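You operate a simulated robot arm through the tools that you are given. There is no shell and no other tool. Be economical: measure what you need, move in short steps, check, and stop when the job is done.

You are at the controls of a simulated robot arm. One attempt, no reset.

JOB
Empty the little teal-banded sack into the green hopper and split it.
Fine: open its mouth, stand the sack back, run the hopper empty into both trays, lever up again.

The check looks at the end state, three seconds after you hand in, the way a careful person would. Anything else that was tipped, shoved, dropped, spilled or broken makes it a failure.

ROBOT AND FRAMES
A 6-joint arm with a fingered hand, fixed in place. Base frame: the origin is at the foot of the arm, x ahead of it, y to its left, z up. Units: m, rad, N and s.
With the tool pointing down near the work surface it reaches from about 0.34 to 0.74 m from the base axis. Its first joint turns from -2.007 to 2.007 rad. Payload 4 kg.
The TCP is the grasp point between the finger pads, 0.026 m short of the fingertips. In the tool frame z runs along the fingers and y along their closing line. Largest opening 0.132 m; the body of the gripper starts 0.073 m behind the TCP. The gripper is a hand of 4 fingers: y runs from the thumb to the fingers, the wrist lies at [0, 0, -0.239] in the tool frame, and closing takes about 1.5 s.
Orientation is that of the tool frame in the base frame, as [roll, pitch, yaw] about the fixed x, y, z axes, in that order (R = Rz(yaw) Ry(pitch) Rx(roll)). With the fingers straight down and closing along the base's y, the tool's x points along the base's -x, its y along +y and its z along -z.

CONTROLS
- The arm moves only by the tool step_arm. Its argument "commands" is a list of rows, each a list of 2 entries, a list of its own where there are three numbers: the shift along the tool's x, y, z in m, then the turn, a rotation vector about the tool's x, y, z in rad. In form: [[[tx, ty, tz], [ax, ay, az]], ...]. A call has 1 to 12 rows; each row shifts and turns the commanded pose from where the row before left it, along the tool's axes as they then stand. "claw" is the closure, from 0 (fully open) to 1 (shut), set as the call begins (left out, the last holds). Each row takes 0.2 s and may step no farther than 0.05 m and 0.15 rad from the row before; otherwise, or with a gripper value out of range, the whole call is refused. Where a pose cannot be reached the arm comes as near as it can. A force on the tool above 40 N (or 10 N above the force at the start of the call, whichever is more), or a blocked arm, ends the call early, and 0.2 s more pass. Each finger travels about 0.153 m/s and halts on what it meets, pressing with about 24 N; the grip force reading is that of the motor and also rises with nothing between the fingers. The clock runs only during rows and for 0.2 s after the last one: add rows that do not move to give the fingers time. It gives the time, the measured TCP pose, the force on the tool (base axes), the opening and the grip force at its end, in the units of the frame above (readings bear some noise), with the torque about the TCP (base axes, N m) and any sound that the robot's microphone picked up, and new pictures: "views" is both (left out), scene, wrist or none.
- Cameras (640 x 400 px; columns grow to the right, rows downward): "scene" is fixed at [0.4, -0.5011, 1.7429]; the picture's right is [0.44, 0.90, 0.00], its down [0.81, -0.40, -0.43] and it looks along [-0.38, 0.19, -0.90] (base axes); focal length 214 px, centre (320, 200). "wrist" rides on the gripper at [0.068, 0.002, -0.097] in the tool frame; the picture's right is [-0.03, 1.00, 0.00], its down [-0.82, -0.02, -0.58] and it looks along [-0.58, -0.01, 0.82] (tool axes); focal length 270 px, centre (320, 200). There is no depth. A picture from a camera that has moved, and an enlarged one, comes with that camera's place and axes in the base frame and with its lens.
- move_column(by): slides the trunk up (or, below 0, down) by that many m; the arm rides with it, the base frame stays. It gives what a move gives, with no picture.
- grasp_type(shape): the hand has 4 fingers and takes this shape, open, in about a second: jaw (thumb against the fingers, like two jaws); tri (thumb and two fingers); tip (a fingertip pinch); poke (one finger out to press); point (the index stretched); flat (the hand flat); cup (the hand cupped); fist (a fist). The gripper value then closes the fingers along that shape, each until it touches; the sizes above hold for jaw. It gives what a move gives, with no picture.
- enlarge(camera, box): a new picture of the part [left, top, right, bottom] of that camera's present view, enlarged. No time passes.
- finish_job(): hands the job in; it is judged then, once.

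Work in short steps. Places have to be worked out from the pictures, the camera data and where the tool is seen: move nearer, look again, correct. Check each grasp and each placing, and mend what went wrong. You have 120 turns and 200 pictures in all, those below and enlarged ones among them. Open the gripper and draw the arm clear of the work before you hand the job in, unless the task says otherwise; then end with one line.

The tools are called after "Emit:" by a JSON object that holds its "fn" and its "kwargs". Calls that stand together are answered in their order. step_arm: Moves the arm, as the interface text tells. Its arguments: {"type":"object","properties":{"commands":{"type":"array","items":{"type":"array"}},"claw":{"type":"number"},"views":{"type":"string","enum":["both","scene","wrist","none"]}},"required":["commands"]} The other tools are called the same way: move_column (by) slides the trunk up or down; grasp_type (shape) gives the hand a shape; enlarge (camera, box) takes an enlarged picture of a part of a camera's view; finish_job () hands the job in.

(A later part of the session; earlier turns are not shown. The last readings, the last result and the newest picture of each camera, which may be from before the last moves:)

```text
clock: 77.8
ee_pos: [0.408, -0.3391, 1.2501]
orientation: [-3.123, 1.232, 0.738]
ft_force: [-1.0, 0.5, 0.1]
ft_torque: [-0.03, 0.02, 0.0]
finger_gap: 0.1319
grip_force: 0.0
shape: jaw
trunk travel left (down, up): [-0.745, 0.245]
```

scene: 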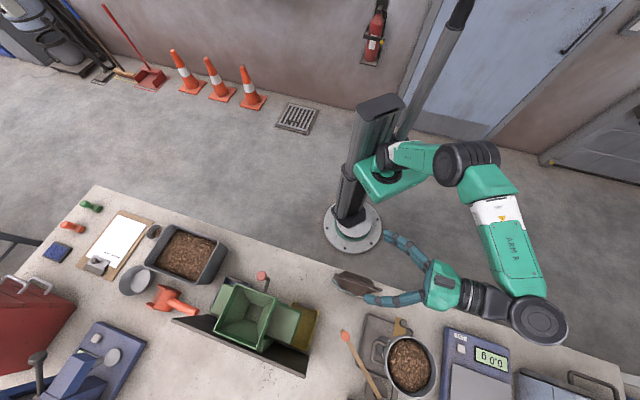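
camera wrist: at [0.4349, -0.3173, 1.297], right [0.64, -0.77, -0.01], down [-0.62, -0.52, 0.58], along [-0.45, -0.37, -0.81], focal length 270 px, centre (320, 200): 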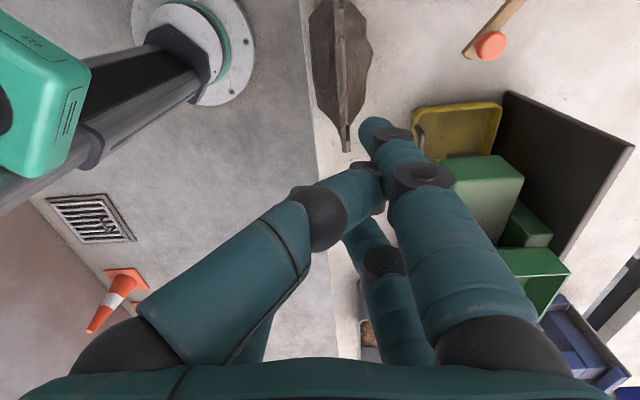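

The arm reached this pose fully. I'll align the yaw with the sack and centre it, then lower by trunk to just above the sack.

Emit:
{"fn": "step_arm", "kwargs": {"commands": [[[0, 0.018, -0.004], [-0.079, 0, -0.028]], [[0, 0, 0], [0, 0, 0]]], "views": "none"}}

Emit:
{"fn": "move_column", "kwargs": {"by": -0.15}}

Emit:
{"fn": "enlarge", "kwargs": {"camera": "scene", "box": [324, 230, 484, 330]}}

```text
clock: 78.4
ee_pos: [0.4217, -0.3497, 1.2504]
orientation: [-3.123, 1.23, 0.82]
ft_force: [-0.2, 0.0, -0.6]
ft_torque: [-0.03, 0.0, -0.03]
finger_gap: 0.132
grip_force: 0.1
shape: jaw
trunk travel left (down, up): [-0.745, 0.245]
```

```text
clock: 80.2
ee_pos: [0.4213, -0.3504, 1.1012]
orientation: [-3.123, 1.23, 0.821]
ft_force: [-0.3, -0.1, 0.9]
ft_torque: [0.0, -0.01, -0.02]
finger_gap: 0.1323
grip_force: 0.1
shape: jaw
trunk travel left (down, up): [-0.595, 0.395]
```

```text
4.00 times, centred on (404, 280) of scene
camera zoom: at [0.4, -0.5011, 1.7429], right [0.44, 0.9, 0.0], down [0.81, -0.4, -0.43], along [-0.38, 0.19, -0.9], focal length 858 px, centre (-16, -120)
```

zoom: 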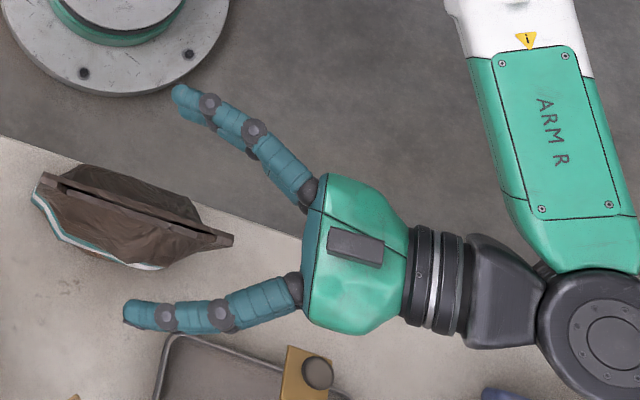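

The alignment is good, with the fingers straddling the sack and the palm behind the right ear. I'll lower further in two stages.

Emit:
{"fn": "move_column", "kwargs": {"by": -0.1}}

Emit:
{"fn": "enlarge", "kwargs": {"camera": "scene", "box": [324, 230, 484, 330]}}

```text
clock: 81.5
ee_pos: [0.4216, -0.3503, 1.0019]
orientation: [-3.124, 1.231, 0.82]
ft_force: [-1.6, 0.2, 0.4]
ft_torque: [0.02, 0.01, 0.02]
finger_gap: 0.1321
grip_force: 0.0
shape: jaw
trunk travel left (down, up): [-0.495, 0.495]
```

```text
4.00 times, centred on (404, 280) of scene
camera zoom: at [0.4, -0.5011, 1.7429], right [0.44, 0.9, 0.0], down [0.81, -0.4, -0.43], along [-0.38, 0.19, -0.9], focal length 858 px, centre (-16, -120)
```

zoom: 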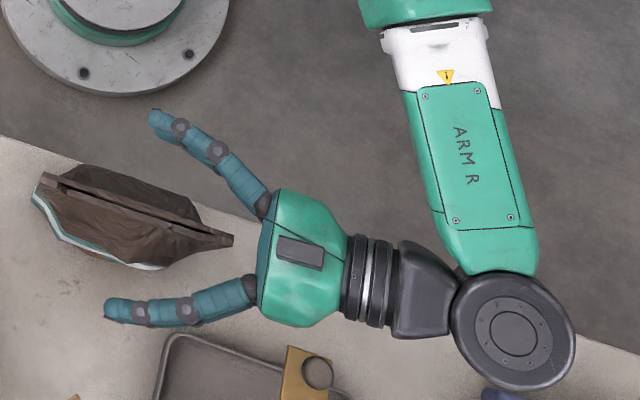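

Everything is clear. I'll lower the last 6.5 cm and close gently on the body.

Emit:
{"fn": "move_column", "kwargs": {"by": -0.066}}

Emit:
{"fn": "step_arm", "kwargs": {"commands": [[[0, 0, 0], [0, 0, 0]], [[0, 0, 0], [0, 0, 0]], [[0, 0, 0], [0, 0, 0]]], "claw": 0.35, "views": "wrist"}}

Emit:
{"fn": "enlarge", "kwargs": {"camera": "scene", "box": [324, 230, 484, 330]}}

```text
clock: 82.6
ee_pos: [0.4209, -0.3511, 0.9348]
orientation: [-3.122, 1.229, 0.82]
ft_force: [0.1, -0.7, -0.4]
ft_torque: [0.0, -0.01, 0.01]
finger_gap: 0.1318
grip_force: 0.1
shape: jaw
trunk travel left (down, up): [-0.429, 0.561]
```

```text
clock: 83.4
ee_pos: [0.422, -0.3493, 0.9347]
orientation: [-3.123, 1.231, 0.821]
ft_force: [0.6, 0.2, -0.2]
ft_torque: [0.0, 0.04, 0.02]
finger_gap: 0.0864
grip_force: 0.0
shape: jaw
trunk travel left (down, up): [-0.429, 0.561]
camera wrist: at [0.5016, -0.2695, 0.9016], right [0.71, -0.7, 0.02], down [0.18, 0.21, 0.96], along [-0.68, -0.68, 0.27], focal length 270 px, centre (320, 200)
```

wrist: 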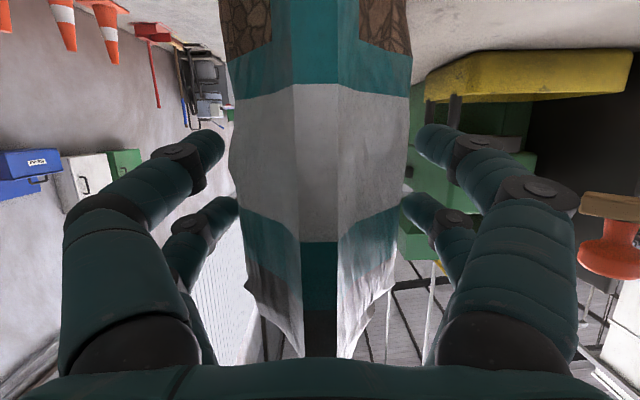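

```text
4.00 times, centred on (404, 280) of scene
camera zoom: at [0.4, -0.5011, 1.7429], right [0.44, 0.9, 0.0], down [0.81, -0.4, -0.43], along [-0.38, 0.19, -0.9], focal length 858 px, centre (-16, -120)
```

zoom: 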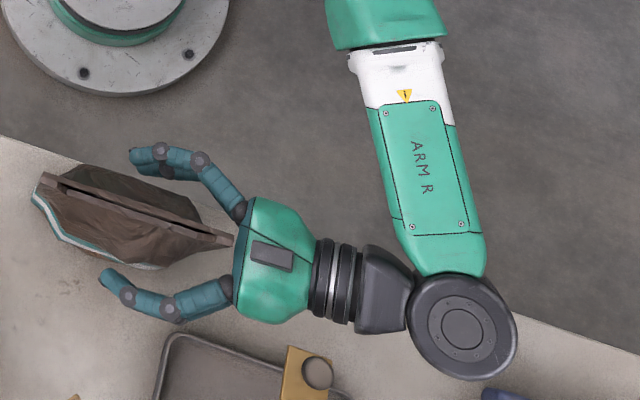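

The hand is well centred, and the palm just clears the right ear. I'll close a bit more and watch how the sack and mouth respond.

Emit:
{"fn": "step_arm", "kwargs": {"commands": [[[0, 0, 0], [0, 0, 0]], [[0, 0, 0], [0, 0, 0]], [[0, 0, 0], [0, 0, 0]], [[0, 0, 0], [0, 0, 0]]], "claw": 0.55, "views": "wrist"}}

Emit:
{"fn": "enlarge", "kwargs": {"camera": "scene", "box": [324, 240, 436, 310]}}

```text
clock: 84.4
ee_pos: [0.421, -0.3501, 0.9354]
orientation: [-3.123, 1.23, 0.821]
ft_force: [-0.9, -0.2, -0.3]
ft_torque: [0.01, -0.06, -0.04]
finger_gap: 0.0554
grip_force: 23.7
shape: jaw
trunk travel left (down, up): [-0.429, 0.561]
camera wrist: at [0.5015, -0.2696, 0.9016], right [0.71, -0.7, 0.02], down [0.18, 0.2, 0.96], along [-0.68, -0.68, 0.27], focal length 270 px, centre (320, 200)
```

wrist: 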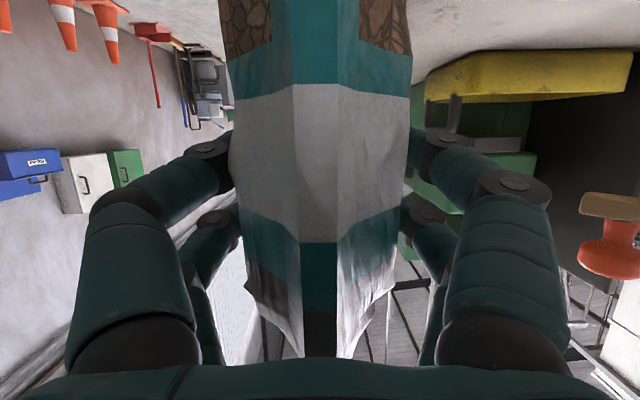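

```text
5.71 times, centred on (380, 275) of scene
camera zoom: at [0.4, -0.5011, 1.7429], right [0.44, 0.9, 0.0], down [0.81, -0.4, -0.43], along [-0.38, 0.19, -0.9], focal length 1226 px, centre (-23, -229)
```

zoom: 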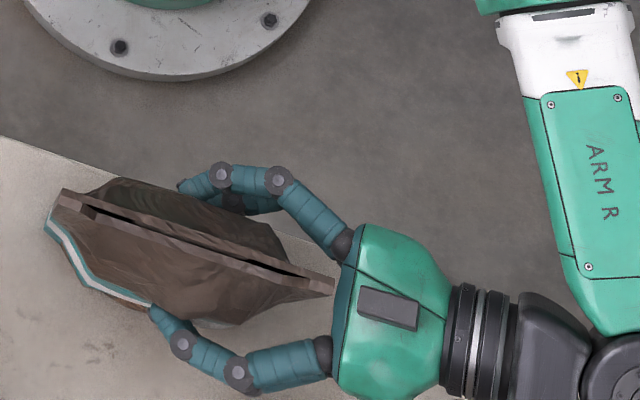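

Grip force is 23.7 N and the body holds its shape. I'll tighten the command a bit and lift 4 cm to check the hold and the weight.

Emit:
{"fn": "step_arm", "kwargs": {"commands": [[[0, 0, 0], [0, 0, 0]], [[0, 0, 0], [0, 0, 0]]], "claw": 0.8, "views": "none"}}

Emit:
{"fn": "move_column", "kwargs": {"by": 0.04}}

Emit:
{"fn": "enlarge", "kwargs": {"camera": "scene", "box": [324, 240, 436, 310]}}

```text
clock: 85.0
ee_pos: [0.4213, -0.3504, 0.9351]
orientation: [-3.123, 1.232, 0.819]
ft_force: [-1.5, 0.2, 0.3]
ft_torque: [0.03, 0.01, -0.04]
finger_gap: 0.055
grip_force: 24.0
shape: jaw
trunk travel left (down, up): [-0.429, 0.561]
```

```text
clock: 85.8
ee_pos: [0.422, -0.3498, 0.9737]
orientation: [-3.12, 1.232, 0.822]
ft_force: [-0.2, 1.0, -4.5]
ft_torque: [0.12, -0.12, -0.02]
finger_gap: 0.0552
grip_force: 23.7
shape: jaw
trunk travel left (down, up): [-0.469, 0.521]
```

```text
5.71 times, centred on (380, 275) of scene
camera zoom: at [0.4, -0.5011, 1.7429], right [0.44, 0.9, 0.0], down [0.81, -0.4, -0.43], along [-0.38, 0.19, -0.9], focal length 1226 px, centre (-23, -229)
```

zoom: 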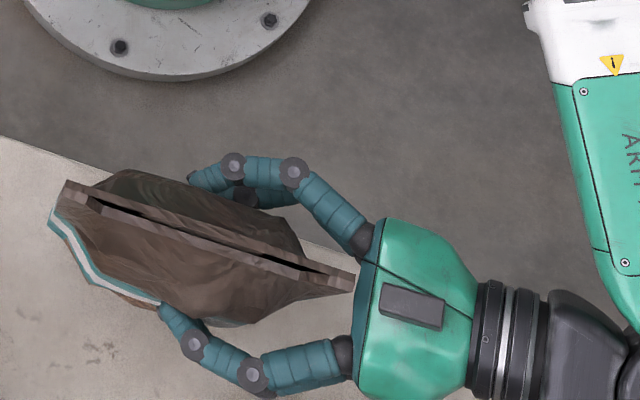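

The lift is solid, with the sack weighing about 0.45 kg. I put the hopper rim centre near (0.342,-0.697), z≈1.08, with the lever knob on its robot side. I'll raise, move over and yaw the hand to point outward so I can tip the sack sideways into the hopper, clear of the lever.

Emit:
{"fn": "move_column", "kwargs": {"by": 0.26}}

Emit:
{"fn": "step_arm", "kwargs": {"commands": [[[-0.0086, 0.027, 0.0245], [0, 0, 0]], [[-0.0086, 0.027, 0.0245], [0, 0, 0]], [[-0.0086, 0.027, 0.0245], [0, 0, 0]], [[-0.0086, 0.027, 0.0245], [0, 0, 0]]], "views": "scene"}}

```text
clock: 88.5
ee_pos: [0.4219, -0.3511, 1.2353]
orientation: [-3.122, 1.23, 0.822]
ft_force: [-0.6, 0.3, -4.5]
ft_torque: [0.12, -0.07, -0.01]
finger_gap: 0.0552
grip_force: 24.2
shape: jaw
trunk travel left (down, up): [-0.729, 0.261]
```

```text
clock: 89.5
ee_pos: [0.427, -0.501, 1.2316]
orientation: [-3.113, 1.229, 0.83]
ft_force: [0.2, 0.4, -4.4]
ft_torque: [0.06, -0.05, -0.01]
finger_gap: 0.0547
grip_force: 24.3
shape: jaw
trunk travel left (down, up): [-0.729, 0.261]
```

scene: 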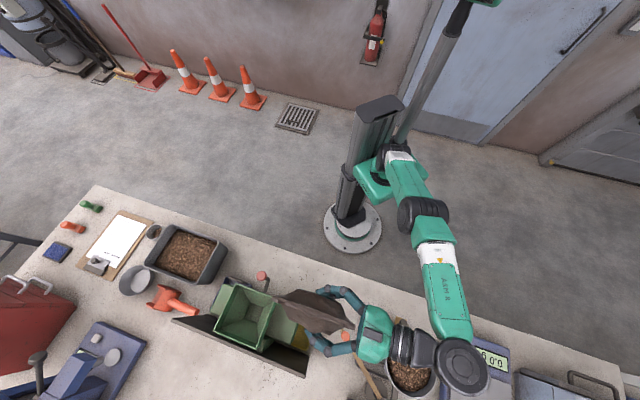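

The carry is steady. Now I yaw 90° about vertical so the hand points outward.

Emit:
{"fn": "step_arm", "kwargs": {"commands": [[[0, 0, 0], [-0.132, 0, -0.0465]], [[0, 0, 0], [-0.132, 0, -0.0465]], [[0, 0, 0], [-0.132, 0, -0.0465]], [[0, 0, 0], [-0.132, 0, -0.0465]], [[0, 0, 0], [-0.132, 0, -0.0465]], [[0, 0, 0], [-0.132, 0, -0.0465]]], "views": "none"}}

Emit:
{"fn": "step_arm", "kwargs": {"commands": [[[0, 0, 0], [-0.132, 0, -0.0465]], [[0, 0, 0], [-0.132, 0, -0.0465]], [[0, 0, 0], [-0.132, 0, -0.0465]], [[0, 0, 0], [-0.132, 0, -0.0465]], [[0, 0, 0], [-0.132, 0, -0.0465]]]}}

```text
clock: 90.9
ee_pos: [0.4282, -0.5008, 1.233]
orientation: [-3.137, 1.226, 1.651]
ft_force: [-0.1, 0.0, -4.8]
ft_torque: [0.11, 0.03, 0.01]
finger_gap: 0.0548
grip_force: 24.1
shape: jaw
trunk travel left (down, up): [-0.729, 0.261]
```

```text
clock: 92.1
ee_pos: [0.4284, -0.4998, 1.2345]
orientation: [3.133, 1.234, 2.146]
ft_force: [-0.5, 0.5, -4.3]
ft_torque: [0.09, 0.07, 0.0]
finger_gap: 0.0548
grip_force: 24.1
shape: jaw
out of reach, approached as far as the arm can: row 4, 5
trunk travel left (down, up): [-0.729, 0.261]
camera wrist: at [0.3672, -0.4045, 1.202], right [0.84, 0.54, 0.03], down [-0.17, 0.22, 0.96], along [0.52, -0.81, 0.28], focal length 270 px, centre (320, 200)
```

scene: 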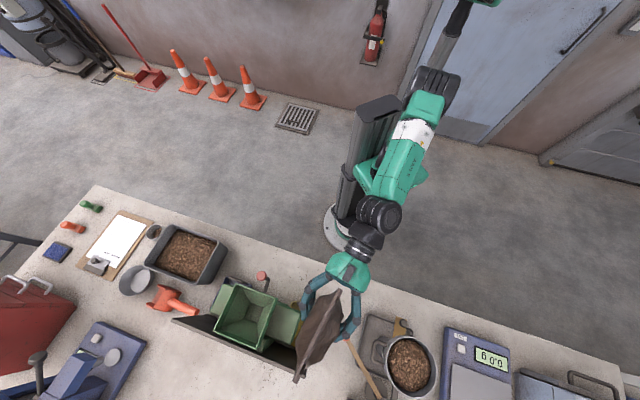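
wrist: 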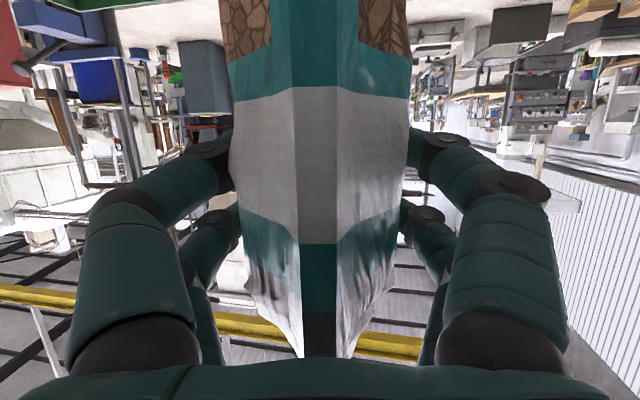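

The heading stopped at -56°, which is close enough. I'll move the hand to the hopper's right side, keeping height.

Emit:
{"fn": "step_arm", "kwargs": {"commands": [[[-0.0115, -0.0239, 0.0325], [0, 0, 0]], [[-0.0115, -0.0239, 0.0325], [0, 0, 0]], [[-0.0115, -0.0239, 0.0325], [0, 0, 0]], [[-0.0115, -0.0239, 0.0325], [0, 0, 0]]], "views": "scene"}}

Emit:
{"fn": "enlarge", "kwargs": {"camera": "scene", "box": [180, 240, 380, 390]}}

```text
clock: 93.1
ee_pos: [0.423, -0.6596, 1.2351]
orientation: [3.13, 1.234, 2.145]
ft_force: [-0.5, -1.4, -4.2]
ft_torque: [0.13, 0.05, 0.02]
finger_gap: 0.0549
grip_force: 24.4
shape: jaw
out of reach, approached as far as the arm can: row 2
trunk travel left (down, up): [-0.729, 0.261]
```

scene: 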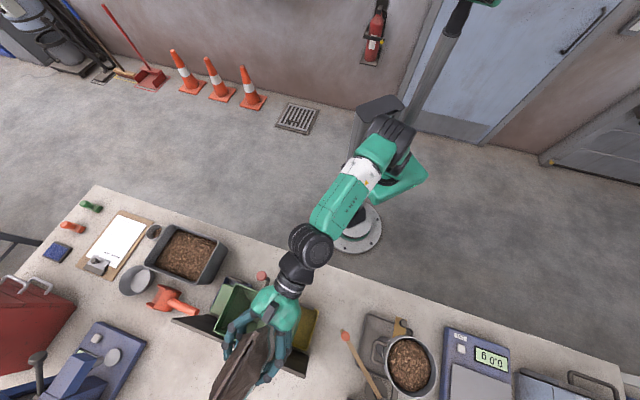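

```text
2.67 times, centred on (280, 315) of scene
camera zoom: at [0.4, -0.5011, 1.7429], right [0.44, 0.9, 0.0], down [0.81, -0.4, -0.43], along [-0.38, 0.19, -0.9], focal length 572 px, centre (427, -107)
```

zoom: 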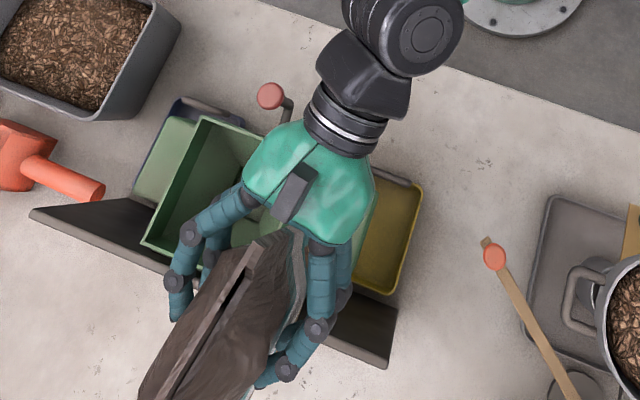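

The geometry looks right: rolling will swing the mouth over the hopper. I'll roll 75° first at this height.

Emit:
{"fn": "step_arm", "kwargs": {"commands": [[[0, 0, 0], [0, 0, 0.13]], [[0, 0, 0], [0, 0, 0.13]], [[0, 0, 0], [0, 0, 0.13]], [[0, 0, 0], [0, 0, 0.13]], [[0, 0, 0], [0, 0, 0.13]], [[0, 0, 0], [0, 0, 0.13]], [[0, 0, 0], [0, 0, 0.13]], [[0, 0, 0], [0, 0, 0.13]], [[0, 0, 0], [0, 0, 0.13]], [[0, 0, 0], [0, 0, 0.13]]]}}

Emit:
{"fn": "enlarge", "kwargs": {"camera": "scene", "box": [180, 240, 380, 390]}}

```text
clock: 95.3
ee_pos: [0.4243, -0.6571, 1.2345]
orientation: [1.918, 0.249, 0.673]
ft_force: [-1.1, 0.4, -4.3]
ft_torque: [0.07, 0.08, 0.0]
finger_gap: 0.0549
grip_force: 24.1
shape: jaw
trunk travel left (down, up): [-0.729, 0.261]
camera wrist: at [0.4262, -0.5398, 1.2501], right [0.37, -0.14, 0.92], down [-0.93, -0.04, 0.37], along [-0.02, -0.99, -0.14], focal length 270 px, centre (320, 200)
```

scene: 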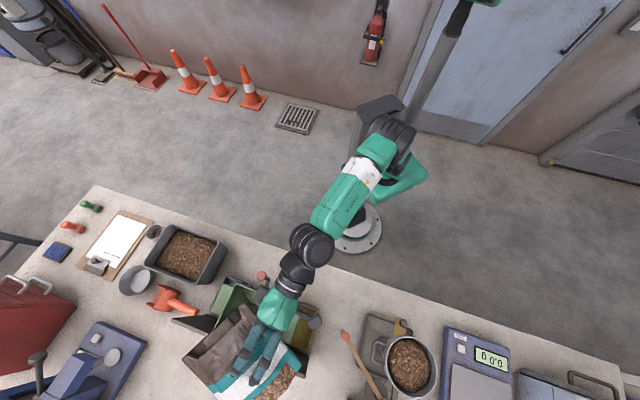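
wrist: 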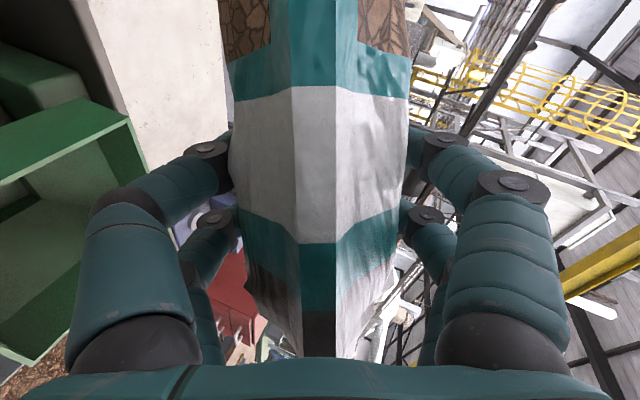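

```text
2.67 times, centred on (280, 315) of scene
camera zoom: at [0.4, -0.5011, 1.7429], right [0.44, 0.9, 0.0], down [0.81, -0.4, -0.43], along [-0.38, 0.19, -0.9], focal length 572 px, centre (427, -107)
```

zoom: 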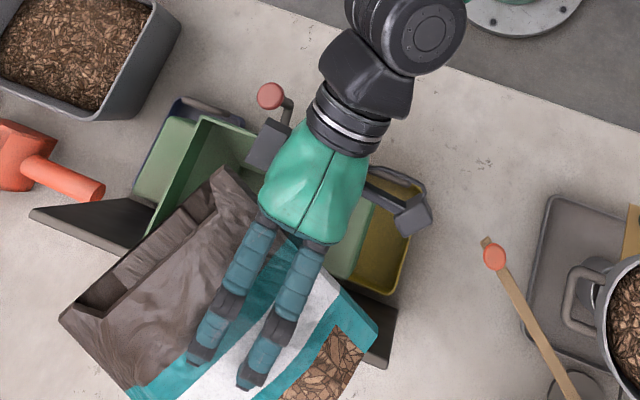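

The mouth is now almost over the hopper and seems to be parting under the load, but it sits about 2 cm too far outward. I'll pull in 2 cm and lower 7 cm.

Emit:
{"fn": "step_arm", "kwargs": {"commands": [[[0.0016, -0.0064, -0.019], [0, 0, 0]]], "views": "none"}}

Emit:
{"fn": "move_column", "kwargs": {"by": -0.065}}

Emit:
{"fn": "enlarge", "kwargs": {"camera": "scene", "box": [180, 240, 380, 390]}}

Emit:
{"fn": "enlarge", "kwargs": {"camera": "wrist", "box": [0, 0, 320, 400]}}

```text
clock: 95.7
ee_pos: [0.4137, -0.6412, 1.2366]
orientation: [1.918, 0.255, 0.671]
ft_force: [0.0, 0.2, -4.6]
ft_torque: [0.07, 0.13, 0.03]
finger_gap: 0.055
grip_force: 24.1
shape: jaw
trunk travel left (down, up): [-0.729, 0.261]
```

```text
clock: 96.7
ee_pos: [0.4141, -0.6405, 1.1691]
orientation: [1.918, 0.253, 0.675]
ft_force: [-0.5, -0.3, -5.6]
ft_torque: [0.1, 0.08, 0.01]
finger_gap: 0.0546
grip_force: 24.2
shape: jaw
trunk travel left (down, up): [-0.664, 0.326]
```

```text
2.67 times, centred on (280, 315) of scene
camera zoom: at [0.4, -0.5011, 1.7429], right [0.44, 0.9, 0.0], down [0.81, -0.4, -0.43], along [-0.38, 0.19, -0.9], focal length 572 px, centre (427, -107)
```

zoom: 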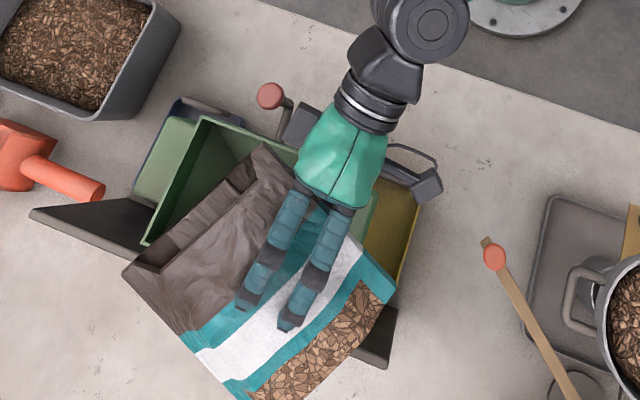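

```text
1.00 times, centred on (160, 200) of wrist (not enlarged: the box is as wide or as high as the picture)
camera zoom: at [0.415, -0.5234, 1.1846], right [0.38, -0.13, 0.92], down [-0.93, -0.04, 0.38], along [-0.02, -0.99, -0.14], focal length 270 px, centre (480, 200)
```

zoom: 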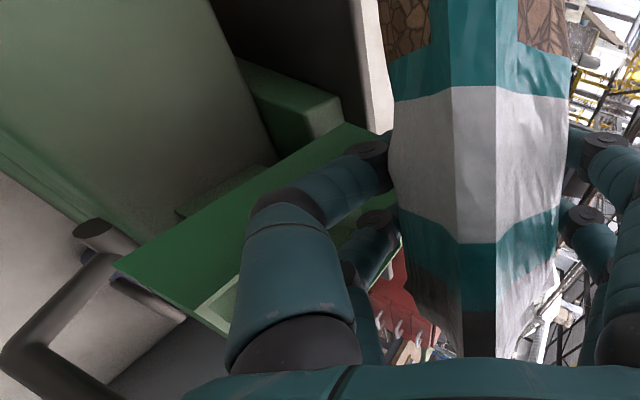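

The mouth centre is within 1 cm of the hopper centre, with both ends inside the rim. I'll continue rolling in steps to start the pour.

Emit:
{"fn": "step_arm", "kwargs": {"commands": [[[0, 0, 0], [0, 0, 0.13]], [[0, 0, 0], [0, 0, 0.13]], [[0, 0, 0], [0, 0, 0.13]], [[0, 0, 0], [0, 0, 0.0]]], "views": "none"}}

Emit:
{"fn": "enlarge", "kwargs": {"camera": "scene", "box": [180, 240, 380, 390]}}

```text
clock: 97.7
ee_pos: [0.4138, -0.6411, 1.169]
orientation: [1.91, -0.118, 0.543]
ft_force: [0.0, 0.9, -4.0]
ft_torque: [0.1, 0.11, 0.02]
finger_gap: 0.0548
grip_force: 24.6
shape: jaw
trunk travel left (down, up): [-0.664, 0.326]
```

```text
2.67 times, centred on (280, 315) of scene
camera zoom: at [0.4, -0.5011, 1.7429], right [0.44, 0.9, 0.0], down [0.81, -0.4, -0.43], along [-0.38, 0.19, -0.9], focal length 572 px, centre (427, -107)
```

zoom: 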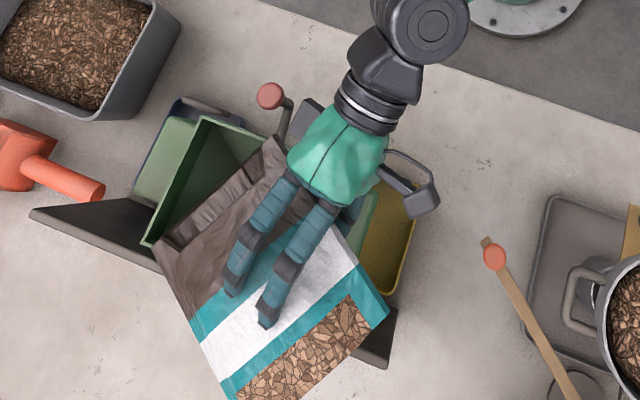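

At 97° there's no flow yet, and the placement is still good. I'll continue to about 120°.

Emit:
{"fn": "step_arm", "kwargs": {"commands": [[[0, 0, 0], [0, 0, 0.13]], [[0, 0, 0], [0, 0, 0.13]], [[0, 0, 0], [0, 0, 0.13]], [[0, 0, 0], [0, 0, 0.0]], [[0, 0, 0], [0, 0, 0.0]]], "views": "none"}}

Emit:
{"fn": "enlarge", "kwargs": {"camera": "scene", "box": [180, 240, 380, 390]}}

```text
clock: 98.9
ee_pos: [0.4129, -0.6405, 1.1675]
orientation: [1.95, -0.482, 0.401]
ft_force: [0.2, -0.8, -4.6]
ft_torque: [0.08, 0.11, 0.0]
finger_gap: 0.0548
grip_force: 24.0
shape: jaw
trunk travel left (down, up): [-0.664, 0.326]
```

```text
2.67 times, centred on (280, 315) of scene
camera zoom: at [0.4, -0.5011, 1.7429], right [0.44, 0.9, 0.0], down [0.81, -0.4, -0.43], along [-0.38, 0.19, -0.9], focal length 572 px, centre (427, -107)
```

zoom: 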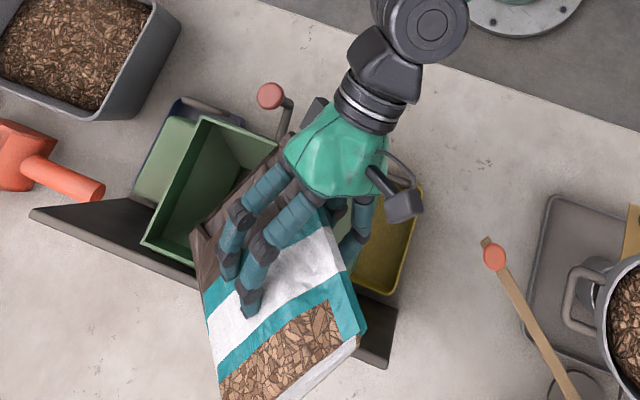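

At 119° the full weight is still in the sack and nothing flows. I'll raise slightly and roll further to about 150°, keeping the mouth above the hopper.

Emit:
{"fn": "move_column", "kwargs": {"by": 0.03}}

Emit:
{"fn": "step_arm", "kwargs": {"commands": [[[-0.0057, 0.0057, 0.002], [0, 0, 0.13]], [[-0.0057, 0.0057, 0.002], [0, 0, 0.13]], [[-0.0057, 0.0057, 0.002], [0, 0, 0.13]], [[-0.0057, 0.0057, 0.002], [0, 0, 0.13]], [[0, 0, 0], [0, 0, 0.0]]]}}

Emit:
{"fn": "enlarge", "kwargs": {"camera": "scene", "box": [180, 240, 380, 390]}}

```text
clock: 99.7
ee_pos: [0.4125, -0.6408, 1.1995]
orientation: [1.952, -0.48, 0.401]
ft_force: [0.0, 0.0, -3.8]
ft_torque: [0.12, 0.13, 0.0]
finger_gap: 0.055
grip_force: 24.0
shape: jaw
trunk travel left (down, up): [-0.694, 0.296]
```

```text
clock: 100.9
ee_pos: [0.3908, -0.6645, 1.1982]
orientation: [2.159, -0.952, 0.09]
ft_force: [0.3, -0.1, -4.8]
ft_torque: [0.05, 0.05, 0.01]
finger_gap: 0.0549
grip_force: 23.8
shape: jaw
trunk travel left (down, up): [-0.694, 0.296]
camera wrist: at [0.3776, -0.5854, 1.2846], right [-0.64, -0.61, 0.46], down [-0.76, 0.42, -0.49], along [0.1, -0.66, -0.74], focal length 270 px, centre (320, 200)
```

scene: 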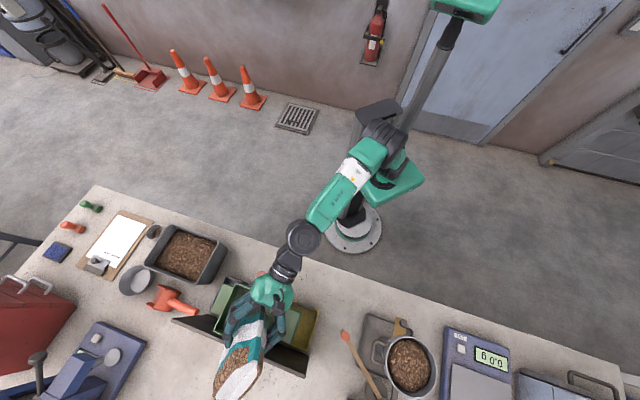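
wrist: 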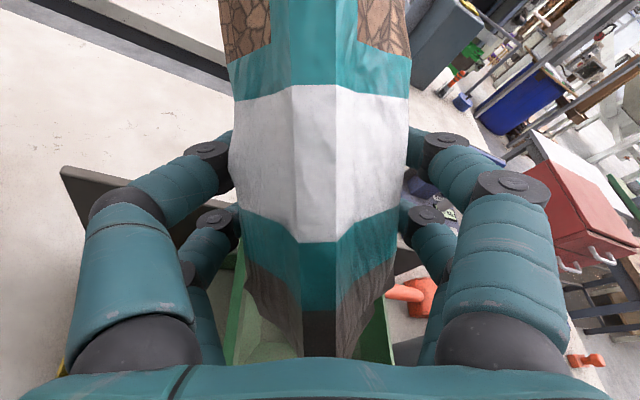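

```text
2.67 times, centred on (280, 315) of scene
camera zoom: at [0.4, -0.5011, 1.7429], right [0.44, 0.9, 0.0], down [0.81, -0.4, -0.43], along [-0.38, 0.19, -0.9], focal length 572 px, centre (427, -107)
```

zoom: 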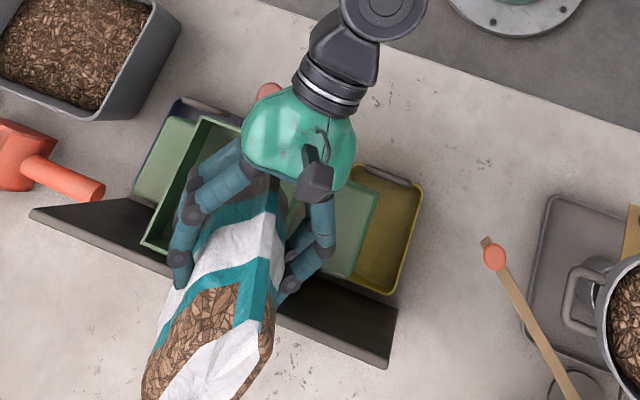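

At 149° the weight is unchanged, so the closed mouth holds everything and it has to be opened properly first. Looking back, my sideways push was likely closing it, because the thumb pressed the other lip. I'll roll upright, return the sack, wedge it open again and withdraw straight up to see whether it stays open.

Emit:
{"fn": "move_column", "kwargs": {"by": 0.05}}

Emit:
{"fn": "step_arm", "kwargs": {"commands": [[[0, 0, 0], [0, 0, -0.13]], [[0, 0, 0], [0, 0, -0.13]], [[0, 0, 0], [0, 0, -0.13]], [[0, 0, 0], [0, 0, -0.13]], [[0, 0, 0], [0, 0, -0.13]], [[0, 0, 0], [0, 0, -0.13]], [[0, 0, 0], [0, 0, -0.13]], [[0, 0, 0], [0, 0, -0.13]], [[0, 0, 0], [0, 0, -0.13]], [[0, 0, 0], [0, 0, -0.13]]], "views": "none"}}

Emit:
{"fn": "step_arm", "kwargs": {"commands": [[[0, 0, 0], [0, 0, -0.13]], [[0, 0, 0], [0, 0, -0.13]], [[0, 0, 0], [0, 0, -0.13]], [[0, 0, 0], [0, 0, -0.13]], [[0, 0, 0], [0, 0, -0.13]], [[0, 0, 0], [0, 0, -0.13]], [[0, 0, 0], [0, 0, -0.13]], [[0, 0, 0], [0, 0, -0.13]], [[0, 0, 0], [0, 0, -0.13]], [[0, 0, 0], [0, 0, -0.13]]], "views": "none"}}

```text
clock: 101.8
ee_pos: [0.3903, -0.6647, 1.2477]
orientation: [2.159, -0.948, 0.092]
ft_force: [0.8, -0.4, -4.1]
ft_torque: [0.1, 0.06, 0.02]
finger_gap: 0.0547
grip_force: 23.7
shape: jaw
trunk travel left (down, up): [-0.744, 0.246]
```

```text
clock: 104.0
ee_pos: [0.3898, -0.6646, 1.2484]
orientation: [1.91, 0.255, 0.675]
ft_force: [-1.4, 0.2, -3.3]
ft_torque: [0.08, 0.05, 0.0]
finger_gap: 0.0551
grip_force: 24.0
shape: jaw
trunk travel left (down, up): [-0.744, 0.246]
```

```text
clock: 106.2
ee_pos: [0.3895, -0.6647, 1.2483]
orientation: [3.14, 1.242, 2.157]
ft_force: [-1.2, 0.5, -5.1]
ft_torque: [0.1, 0.04, 0.02]
finger_gap: 0.0547
grip_force: 23.7
shape: jaw
trunk travel left (down, up): [-0.744, 0.246]
```

The sack is upright again. I'll retrace the path: back toward the bench right side, then yaw to the original slit direction.

Emit:
{"fn": "step_arm", "kwargs": {"commands": [[[0.0096, 0.0304, -0.0273], [0, 0, 0]], [[0.0096, 0.0304, -0.0273], [0, 0, 0]], [[0.0096, 0.0304, -0.0273], [0, 0, 0]], [[0.0096, 0.0304, -0.0273], [0, 0, 0]]], "views": "none"}}

Emit:
{"fn": "step_arm", "kwargs": {"commands": [[[0, 0, 0], [0.132, 0, 0.0465]], [[0, 0, 0], [0.132, 0, 0.0465]], [[0, 0, 0], [0.132, 0, 0.0465]], [[0, 0, 0], [0.132, 0, 0.0465]], [[0, 0, 0], [0.132, 0, 0.0465]], [[0, 0, 0], [0.132, 0, 0.0465]], [[0, 0, 0], [0.132, 0, 0.0465]], [[0, 0, 0], [0.132, 0, 0.0465]], [[0, 0, 0], [0.132, 0, 0.0465]], [[0, 0, 0], [0.079, 0, 0.028]]], "views": "none"}}

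```text
clock: 107.2
ee_pos: [0.4413, -0.4913, 1.2527]
orientation: [-2.466, 1.174, 2.943]
ft_force: [-0.9, -0.7, -4.2]
ft_torque: [0.07, 0.11, 0.05]
finger_gap: 0.0543
grip_force: 24.0
shape: jaw
trunk travel left (down, up): [-0.744, 0.246]
```

```text
clock: 109.4
ee_pos: [0.414, -0.4876, 1.2315]
orientation: [3.1, 1.233, 0.774]
ft_force: [0.0, -0.3, -4.3]
ft_torque: [0.12, -0.06, -0.06]
finger_gap: 0.0544
grip_force: 24.0
shape: jaw
out of reach, approached as far as the arm can: row 1, 8, 9, 10
trunk travel left (down, up): [-0.744, 0.246]
```

The heading is now -133°, matching the original slit direction. I'll move back over the sack's original spot.

Emit:
{"fn": "step_arm", "kwargs": {"commands": [[[0.0104, -0.0222, -0.0296], [0, 0, 0]], [[0.0104, -0.0222, -0.0296], [0, 0, 0]], [[0.0104, -0.0222, -0.0296], [0, 0, 0]], [[0.0104, -0.0222, -0.0296], [0, 0, 0]]], "views": "scene"}}

```text
clock: 110.4
ee_pos: [0.4337, -0.3321, 1.2318]
orientation: [3.107, 1.233, 0.783]
ft_force: [-0.4, -0.1, -5.0]
ft_torque: [0.1, -0.1, 0.02]
finger_gap: 0.0543
grip_force: 23.3
shape: jaw
trunk travel left (down, up): [-0.744, 0.246]
```

scene: 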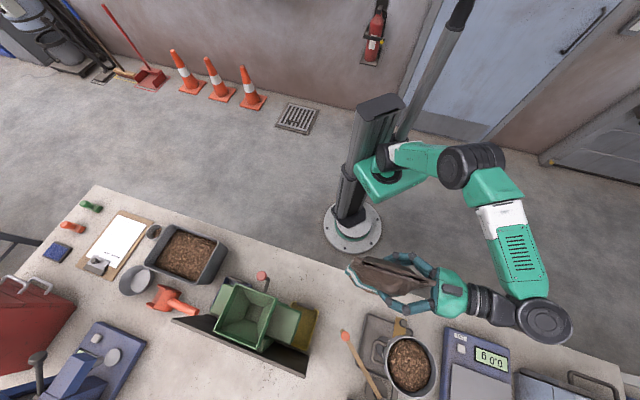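

I'm over the original spot. I'll lower by trunk to the bench, watching the force.

Emit:
{"fn": "step_arm", "kwargs": {"commands": [[[0, 0.004, 0], [0, 0, 0]]], "views": "none"}}

Emit:
{"fn": "move_column", "kwargs": {"by": -0.28}}

Emit:
{"fn": "move_column", "kwargs": {"by": -0.014}}

```text
clock: 110.8
ee_pos: [0.4361, -0.3371, 1.231]
orientation: [3.111, 1.233, 0.784]
ft_force: [0.6, -0.3, -5.2]
ft_torque: [0.08, -0.09, 0.03]
finger_gap: 0.0543
grip_force: 24.3
shape: jaw
trunk travel left (down, up): [-0.744, 0.246]
```

```text
clock: 113.6
ee_pos: [0.4371, -0.3386, 0.9513]
orientation: [3.107, 1.233, 0.784]
ft_force: [-0.3, 0.0, -4.6]
ft_torque: [0.08, -0.1, 0.02]
finger_gap: 0.0547
grip_force: 23.8
shape: jaw
trunk travel left (down, up): [-0.464, 0.526]
```

```text
clock: 114.2
ee_pos: [0.437, -0.3376, 0.9369]
orientation: [3.106, 1.232, 0.783]
ft_force: [0.8, 0.7, -4.3]
ft_torque: [0.1, -0.1, 0.04]
finger_gap: 0.0543
grip_force: 24.3
shape: jaw
trunk travel left (down, up): [-0.45, 0.54]
```

It's nearly at the bench. I'll go down 3 mm more and release by opening the fingers.

Emit:
{"fn": "move_column", "kwargs": {"by": -0.003}}

Emit:
{"fn": "step_arm", "kwargs": {"commands": [[[0, 0, 0], [0, 0, 0]], [[0, 0, 0], [0, 0, 0]], [[0, 0, 0], [0, 0, 0]], [[0, 0, 0], [0, 0, 0]]], "claw": 0, "views": "wrist"}}

Emit:
{"fn": "enlarge", "kwargs": {"camera": "scene", "box": [334, 240, 446, 310]}}

```text
clock: 114.8
ee_pos: [0.4373, -0.3363, 0.9352]
orientation: [3.107, 1.232, 0.781]
ft_force: [0.3, 0.0, -1.8]
ft_torque: [0.06, -0.02, 0.0]
finger_gap: 0.0546
grip_force: 23.6
shape: jaw
trunk travel left (down, up): [-0.447, 0.543]
```

```text
clock: 115.8
ee_pos: [0.438, -0.3361, 0.9352]
orientation: [3.107, 1.232, 0.784]
ft_force: [0.1, 0.6, 0.8]
ft_torque: [-0.02, 0.0, 0.0]
finger_gap: 0.132
grip_force: 0.0
shape: jaw
trunk travel left (down, up): [-0.447, 0.543]
camera wrist: at [0.5164, -0.2557, 0.9005], right [0.72, -0.69, 0.03], down [0.17, 0.22, 0.96], along [-0.67, -0.69, 0.27], focal length 270 px, centre (320, 200)
```

wrist: 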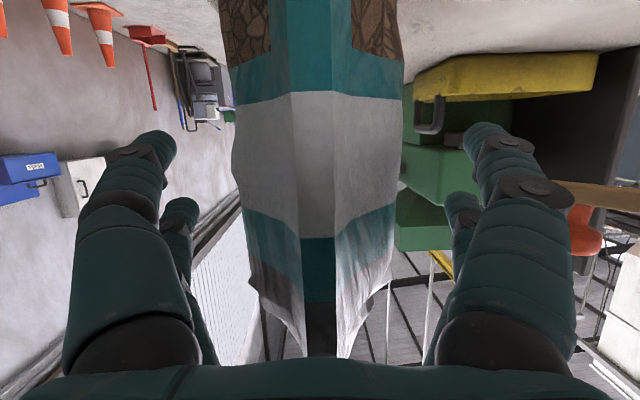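

```text
5.71 times, centred on (390, 275) of scene
camera zoom: at [0.4, -0.5011, 1.7429], right [0.44, 0.9, 0.0], down [0.81, -0.4, -0.43], along [-0.38, 0.19, -0.9], focal length 1226 px, centre (-80, -229)
```

zoom: 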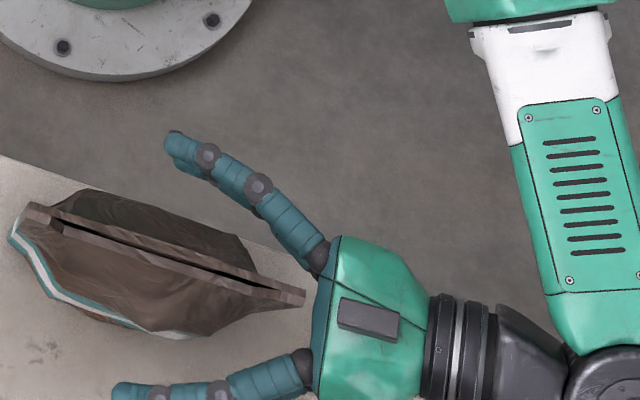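

The sack is released and standing at about (0.419,-0.357), almost exactly its original place. I'll raise the hand and point it down again for another wedge-in.

Emit:
{"fn": "move_column", "kwargs": {"by": 0.31}}

Emit:
{"fn": "step_arm", "kwargs": {"commands": [[[0, 0, 0], [0, 0.137, 0]], [[0, 0, 0], [0, 0.137, 0]], [[0, 0, 0], [0, 0.137, 0]], [[0, 0, 0], [0, 0.137, 0]], [[0, 0, 0], [0, 0.137, 0]], [[0, 0, 0], [0, 0.137, 0]], [[0, 0, 0], [0, 0.137, 0]], [[0, 0, 0], [0, 0.137, 0]], [[0, 0, 0], [0, 0.137, 0]]], "views": "none"}}

Emit:
{"fn": "grasp_type", "kwargs": {"shape": "flat"}}

```text
clock: 118.8
ee_pos: [0.4367, -0.3379, 1.2452]
orientation: [3.109, 1.232, 0.784]
ft_force: [0.5, -0.5, -0.4]
ft_torque: [0.02, 0.0, 0.01]
finger_gap: 0.1321
grip_force: 0.1
shape: jaw
trunk travel left (down, up): [-0.757, 0.233]
```

```text
clock: 120.8
ee_pos: [0.4379, -0.3256, 1.2375]
orientation: [3.125, 0.278, 0.806]
ft_force: [-0.3, -0.8, 0.0]
ft_torque: [-0.02, -0.01, -0.02]
finger_gap: 0.1318
grip_force: 0.1
shape: jaw
out of reach, approached as far as the arm can: row 7, 8, 9
trunk travel left (down, up): [-0.757, 0.233]
```

```text
clock: 121.7
ee_pos: [0.4388, -0.3248, 1.2365]
orientation: [3.127, 0.277, 0.805]
ft_force: [-0.2, -0.1, -0.7]
ft_torque: [-0.01, 0.02, 0.02]
finger_gap: 0.0
grip_force: 0.1
shape: flat
trunk travel left (down, up): [-0.757, 0.233]
```

I'll move down toward the slit, finish levelling the tool and apply the 19° tilt used before.

Emit:
{"fn": "step_arm", "kwargs": {"commands": [[[-0.0056, -0.0135, 0.046], [0, 0, 0]], [[-0.0056, -0.0135, 0.046], [0, 0, 0]], [[0, 0, 0], [0, 0.139, 0]], [[0, 0, 0], [0, 0.138, 0]], [[0, 0, 0], [-0.111, 0, 0]], [[0, 0, 0], [-0.111, 0, 0]], [[0, 0, 0], [-0.111, 0, -0.029]]]}}

Emit:
{"fn": "enlarge", "kwargs": {"camera": "scene", "box": [334, 240, 446, 310]}}

```text
clock: 123.3
ee_pos: [0.3952, -0.3329, 1.1498]
orientation: [2.801, 0.286, 0.836]
ft_force: [0.0, -0.4, -0.2]
ft_torque: [0.01, 0.01, -0.03]
finger_gap: 0.0
grip_force: 0.0
shape: flat
out of reach, approached as far as the arm can: row 3, 4
trunk travel left (down, up): [-0.757, 0.233]
camera wrist: at [0.4335, -0.2447, 1.2182], right [0.75, -0.58, 0.33], down [-0.58, -0.33, 0.75], along [-0.33, -0.75, -0.58], focal length 270 px, centre (320, 200)
```

scene: 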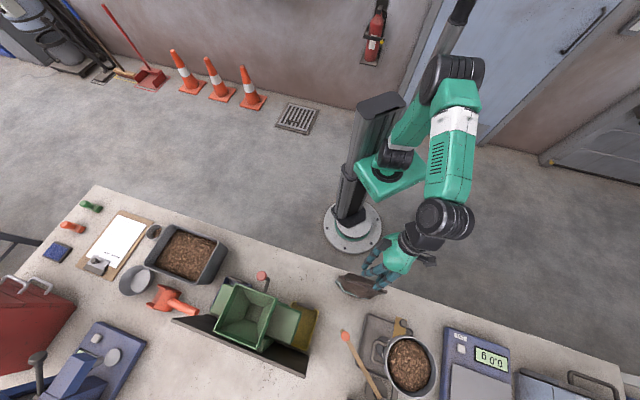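
wrist: 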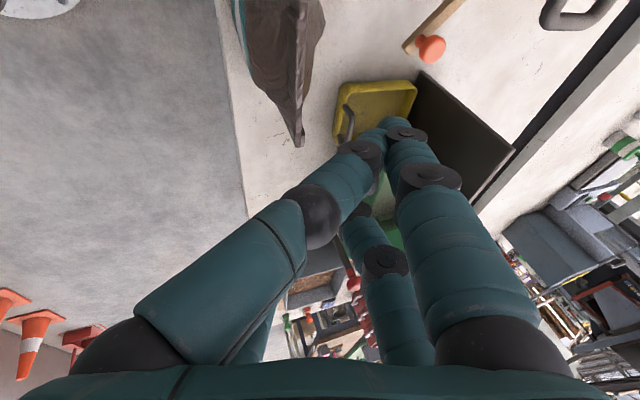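

```text
5.71 times, centred on (390, 275) of scene
camera zoom: at [0.4, -0.5011, 1.7429], right [0.44, 0.9, 0.0], down [0.81, -0.4, -0.43], along [-0.38, 0.19, -0.9], focal length 1226 px, centre (-80, -229)
```

zoom: 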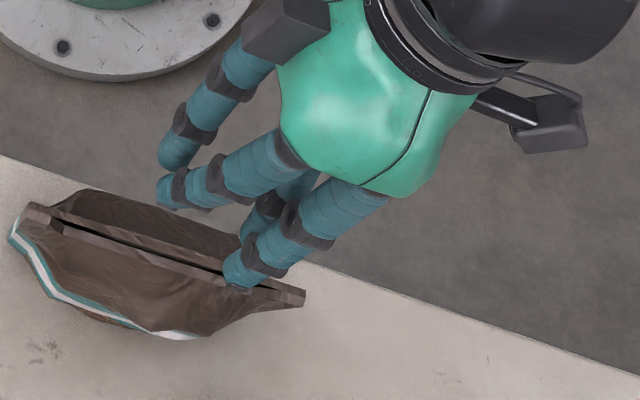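

The fingers still lean along the slit by 0.28 rad. I'll lower 4 cm and level that out, now that there is more reach.

Emit:
{"fn": "step_arm", "kwargs": {"commands": [[[0.011, -0.013, 0.036], [0, 0, 0]], [[0, 0, 0], [0, 0.135, 0.048]], [[0, 0, 0], [0, 0.135, 0.048]]]}}

Emit:
{"fn": "enlarge", "kwargs": {"camera": "scene", "box": [334, 240, 446, 310]}}

```text
clock: 124.1
ee_pos: [0.3953, -0.3319, 1.1095]
orientation: [2.802, 0.193, 0.834]
ft_force: [0.0, 0.6, -1.0]
ft_torque: [0.0, -0.03, -0.01]
finger_gap: 0.0
grip_force: 0.0
shape: flat
out of reach, approached as far as the arm can: row 2, 3
trunk travel left (down, up): [-0.757, 0.233]
camera wrist: at [0.4288, -0.2493, 1.1857], right [0.72, -0.6, 0.33], down [-0.63, -0.37, 0.68], along [-0.29, -0.7, -0.65], focal length 270 px, centre (320, 200)
```

scene: 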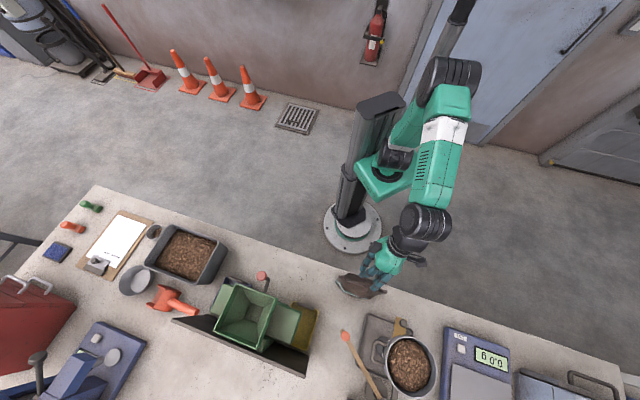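
wrist: 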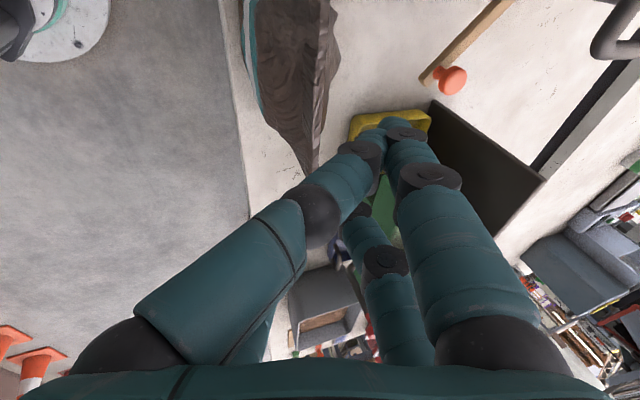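

```text
5.71 times, centred on (390, 275) of scene
camera zoom: at [0.4, -0.5011, 1.7429], right [0.44, 0.9, 0.0], down [0.81, -0.4, -0.43], along [-0.38, 0.19, -0.9], focal length 1226 px, centre (-80, -229)
```

zoom: 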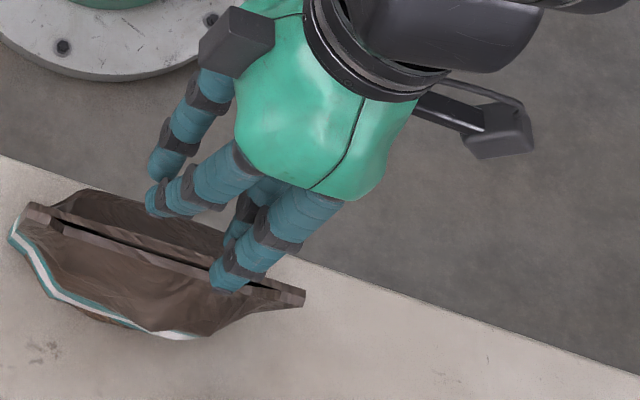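

Reach improves lower relative to the shoulder. I'll raise the trunk 0.1 m, drop the arm by the same amount and level fully.

Emit:
{"fn": "move_column", "kwargs": {"by": 0.1}}

Emit:
{"fn": "step_arm", "kwargs": {"commands": [[[0.0093, -0.0165, 0.0464], [0, 0, 0]], [[0.0093, -0.0165, 0.0464], [0, 0, 0]], [[0, 0, 0], [0, 0.091, 0.032]], [[0, 0, 0], [0, 0.091, 0.032]]], "views": "wrist"}}

Emit:
{"fn": "enlarge", "kwargs": {"camera": "scene", "box": [334, 240, 446, 310]}}

```text
clock: 125.5
ee_pos: [0.3961, -0.3329, 1.21]
orientation: [2.802, 0.192, 0.834]
ft_force: [-0.9, 0.3, -0.7]
ft_torque: [0.01, 0.01, 0.03]
finger_gap: 0.0
grip_force: 0.0
shape: flat
trunk travel left (down, up): [-0.857, 0.133]
```

```text
refused: row 1 steps farther than a row can; nothing moved
```

```text
5.71 times, centred on (390, 275) of scene
camera zoom: at [0.4, -0.5011, 1.7429], right [0.44, 0.9, 0.0], down [0.81, -0.4, -0.43], along [-0.38, 0.19, -0.9], focal length 1226 px, centre (-80, -229)
```

zoom: 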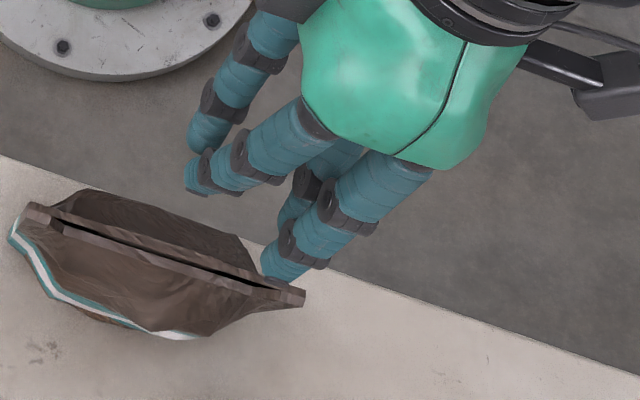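

The step was slightly too long, so I'll repeat it in three smaller rows.

Emit:
{"fn": "step_arm", "kwargs": {"commands": [[[0.006, -0.011, 0.031], [0, 0, 0]], [[0.006, -0.011, 0.031], [0, 0, 0]], [[0.006, -0.011, 0.031], [0, 0, 0]], [[0, 0, 0], [0, 0.091, 0.032]], [[0, 0, 0], [0, 0.091, 0.032]]], "views": "wrist"}}

Emit:
{"fn": "enlarge", "kwargs": {"camera": "scene", "box": [334, 240, 446, 310]}}

```text
clock: 126.7
ee_pos: [0.3954, -0.3257, 1.102]
orientation: [2.793, 0.116, 0.826]
ft_force: [0.7, -0.2, -0.2]
ft_torque: [-0.02, 0.0, -0.02]
finger_gap: 0.0
grip_force: 0.0
shape: flat
out of reach, approached as far as the arm can: row 4, 5
trunk travel left (down, up): [-0.857, 0.133]
camera wrist: at [0.4257, -0.248, 1.1844], right [0.7, -0.63, 0.34], down [-0.67, -0.4, 0.63], along [-0.25, -0.67, -0.7], focal length 270 px, centre (320, 200)
```

wrist: 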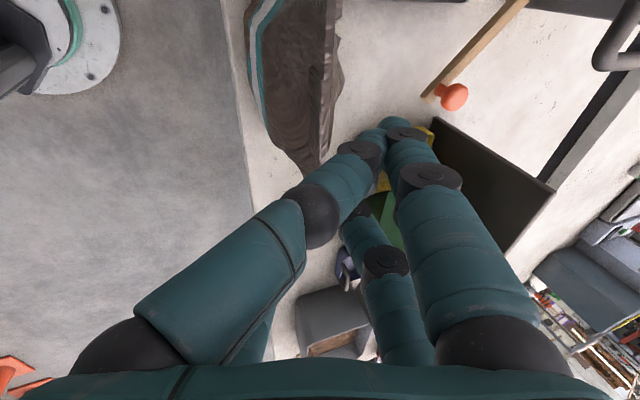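

```text
5.71 times, centred on (390, 275) of scene
camera zoom: at [0.4, -0.5011, 1.7429], right [0.44, 0.9, 0.0], down [0.81, -0.4, -0.43], along [-0.38, 0.19, -0.9], focal length 1226 px, centre (-80, -229)
```

zoom: 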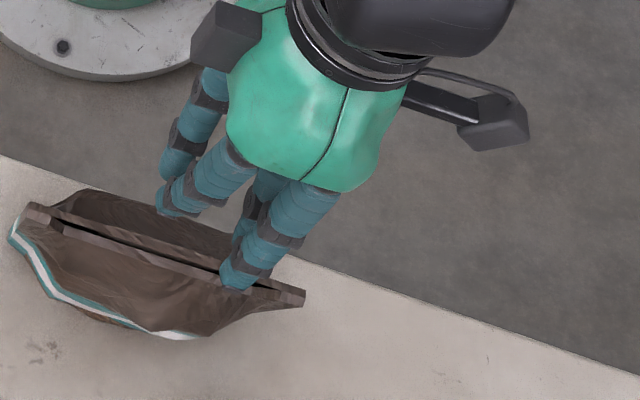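

The index tip triangulates to z≈1.079, about 1 cm outward of the slit. I'll shift it in by 9 mm, lower 4 cm and recheck.

Emit:
{"fn": "step_arm", "kwargs": {"commands": [[[0, -0.0085, -0.003], [0, 0, 0]], [[0.0022, -0.0068, 0.0188], [0, 0, 0]], [[0.0022, -0.0068, 0.0188], [0, 0, 0]]], "views": "wrist"}}

Emit:
{"fn": "enlarge", "kwargs": {"camera": "scene", "box": [334, 255, 406, 300]}}

```text
clock: 127.5
ee_pos: [0.39, -0.3201, 1.0624]
orientation: [2.794, 0.118, 0.827]
ft_force: [0.6, 0.4, -0.6]
ft_torque: [0.0, 0.01, 0.0]
finger_gap: 0.0
grip_force: 0.2
shape: flat
trunk travel left (down, up): [-0.857, 0.133]
camera wrist: at [0.4196, -0.2423, 1.1447], right [0.7, -0.63, 0.34], down [-0.67, -0.4, 0.63], along [-0.26, -0.67, -0.7], focal length 270 px, centre (320, 200)
```

wrist: 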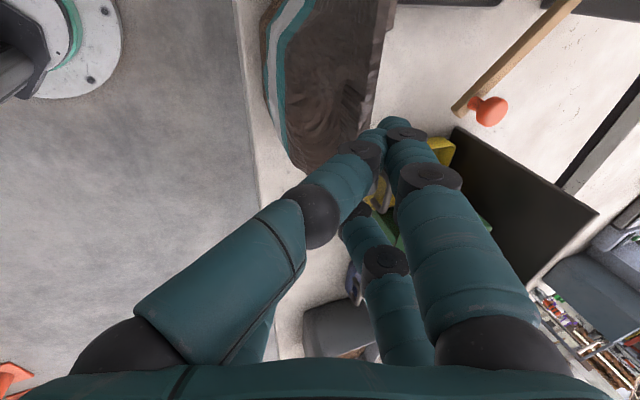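

```text
8.89 times, centred on (370, 278) of scene
camera zoom: at [0.4, -0.5011, 1.7429], right [0.44, 0.9, 0.0], down [0.81, -0.4, -0.43], along [-0.38, 0.19, -0.9], focal length 1906 px, centre (-124, -489)
```

zoom: 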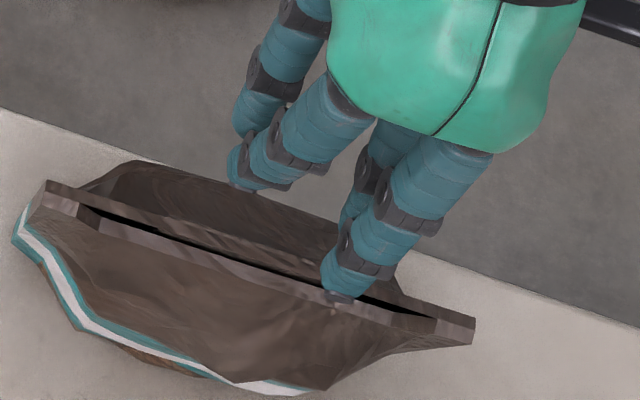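

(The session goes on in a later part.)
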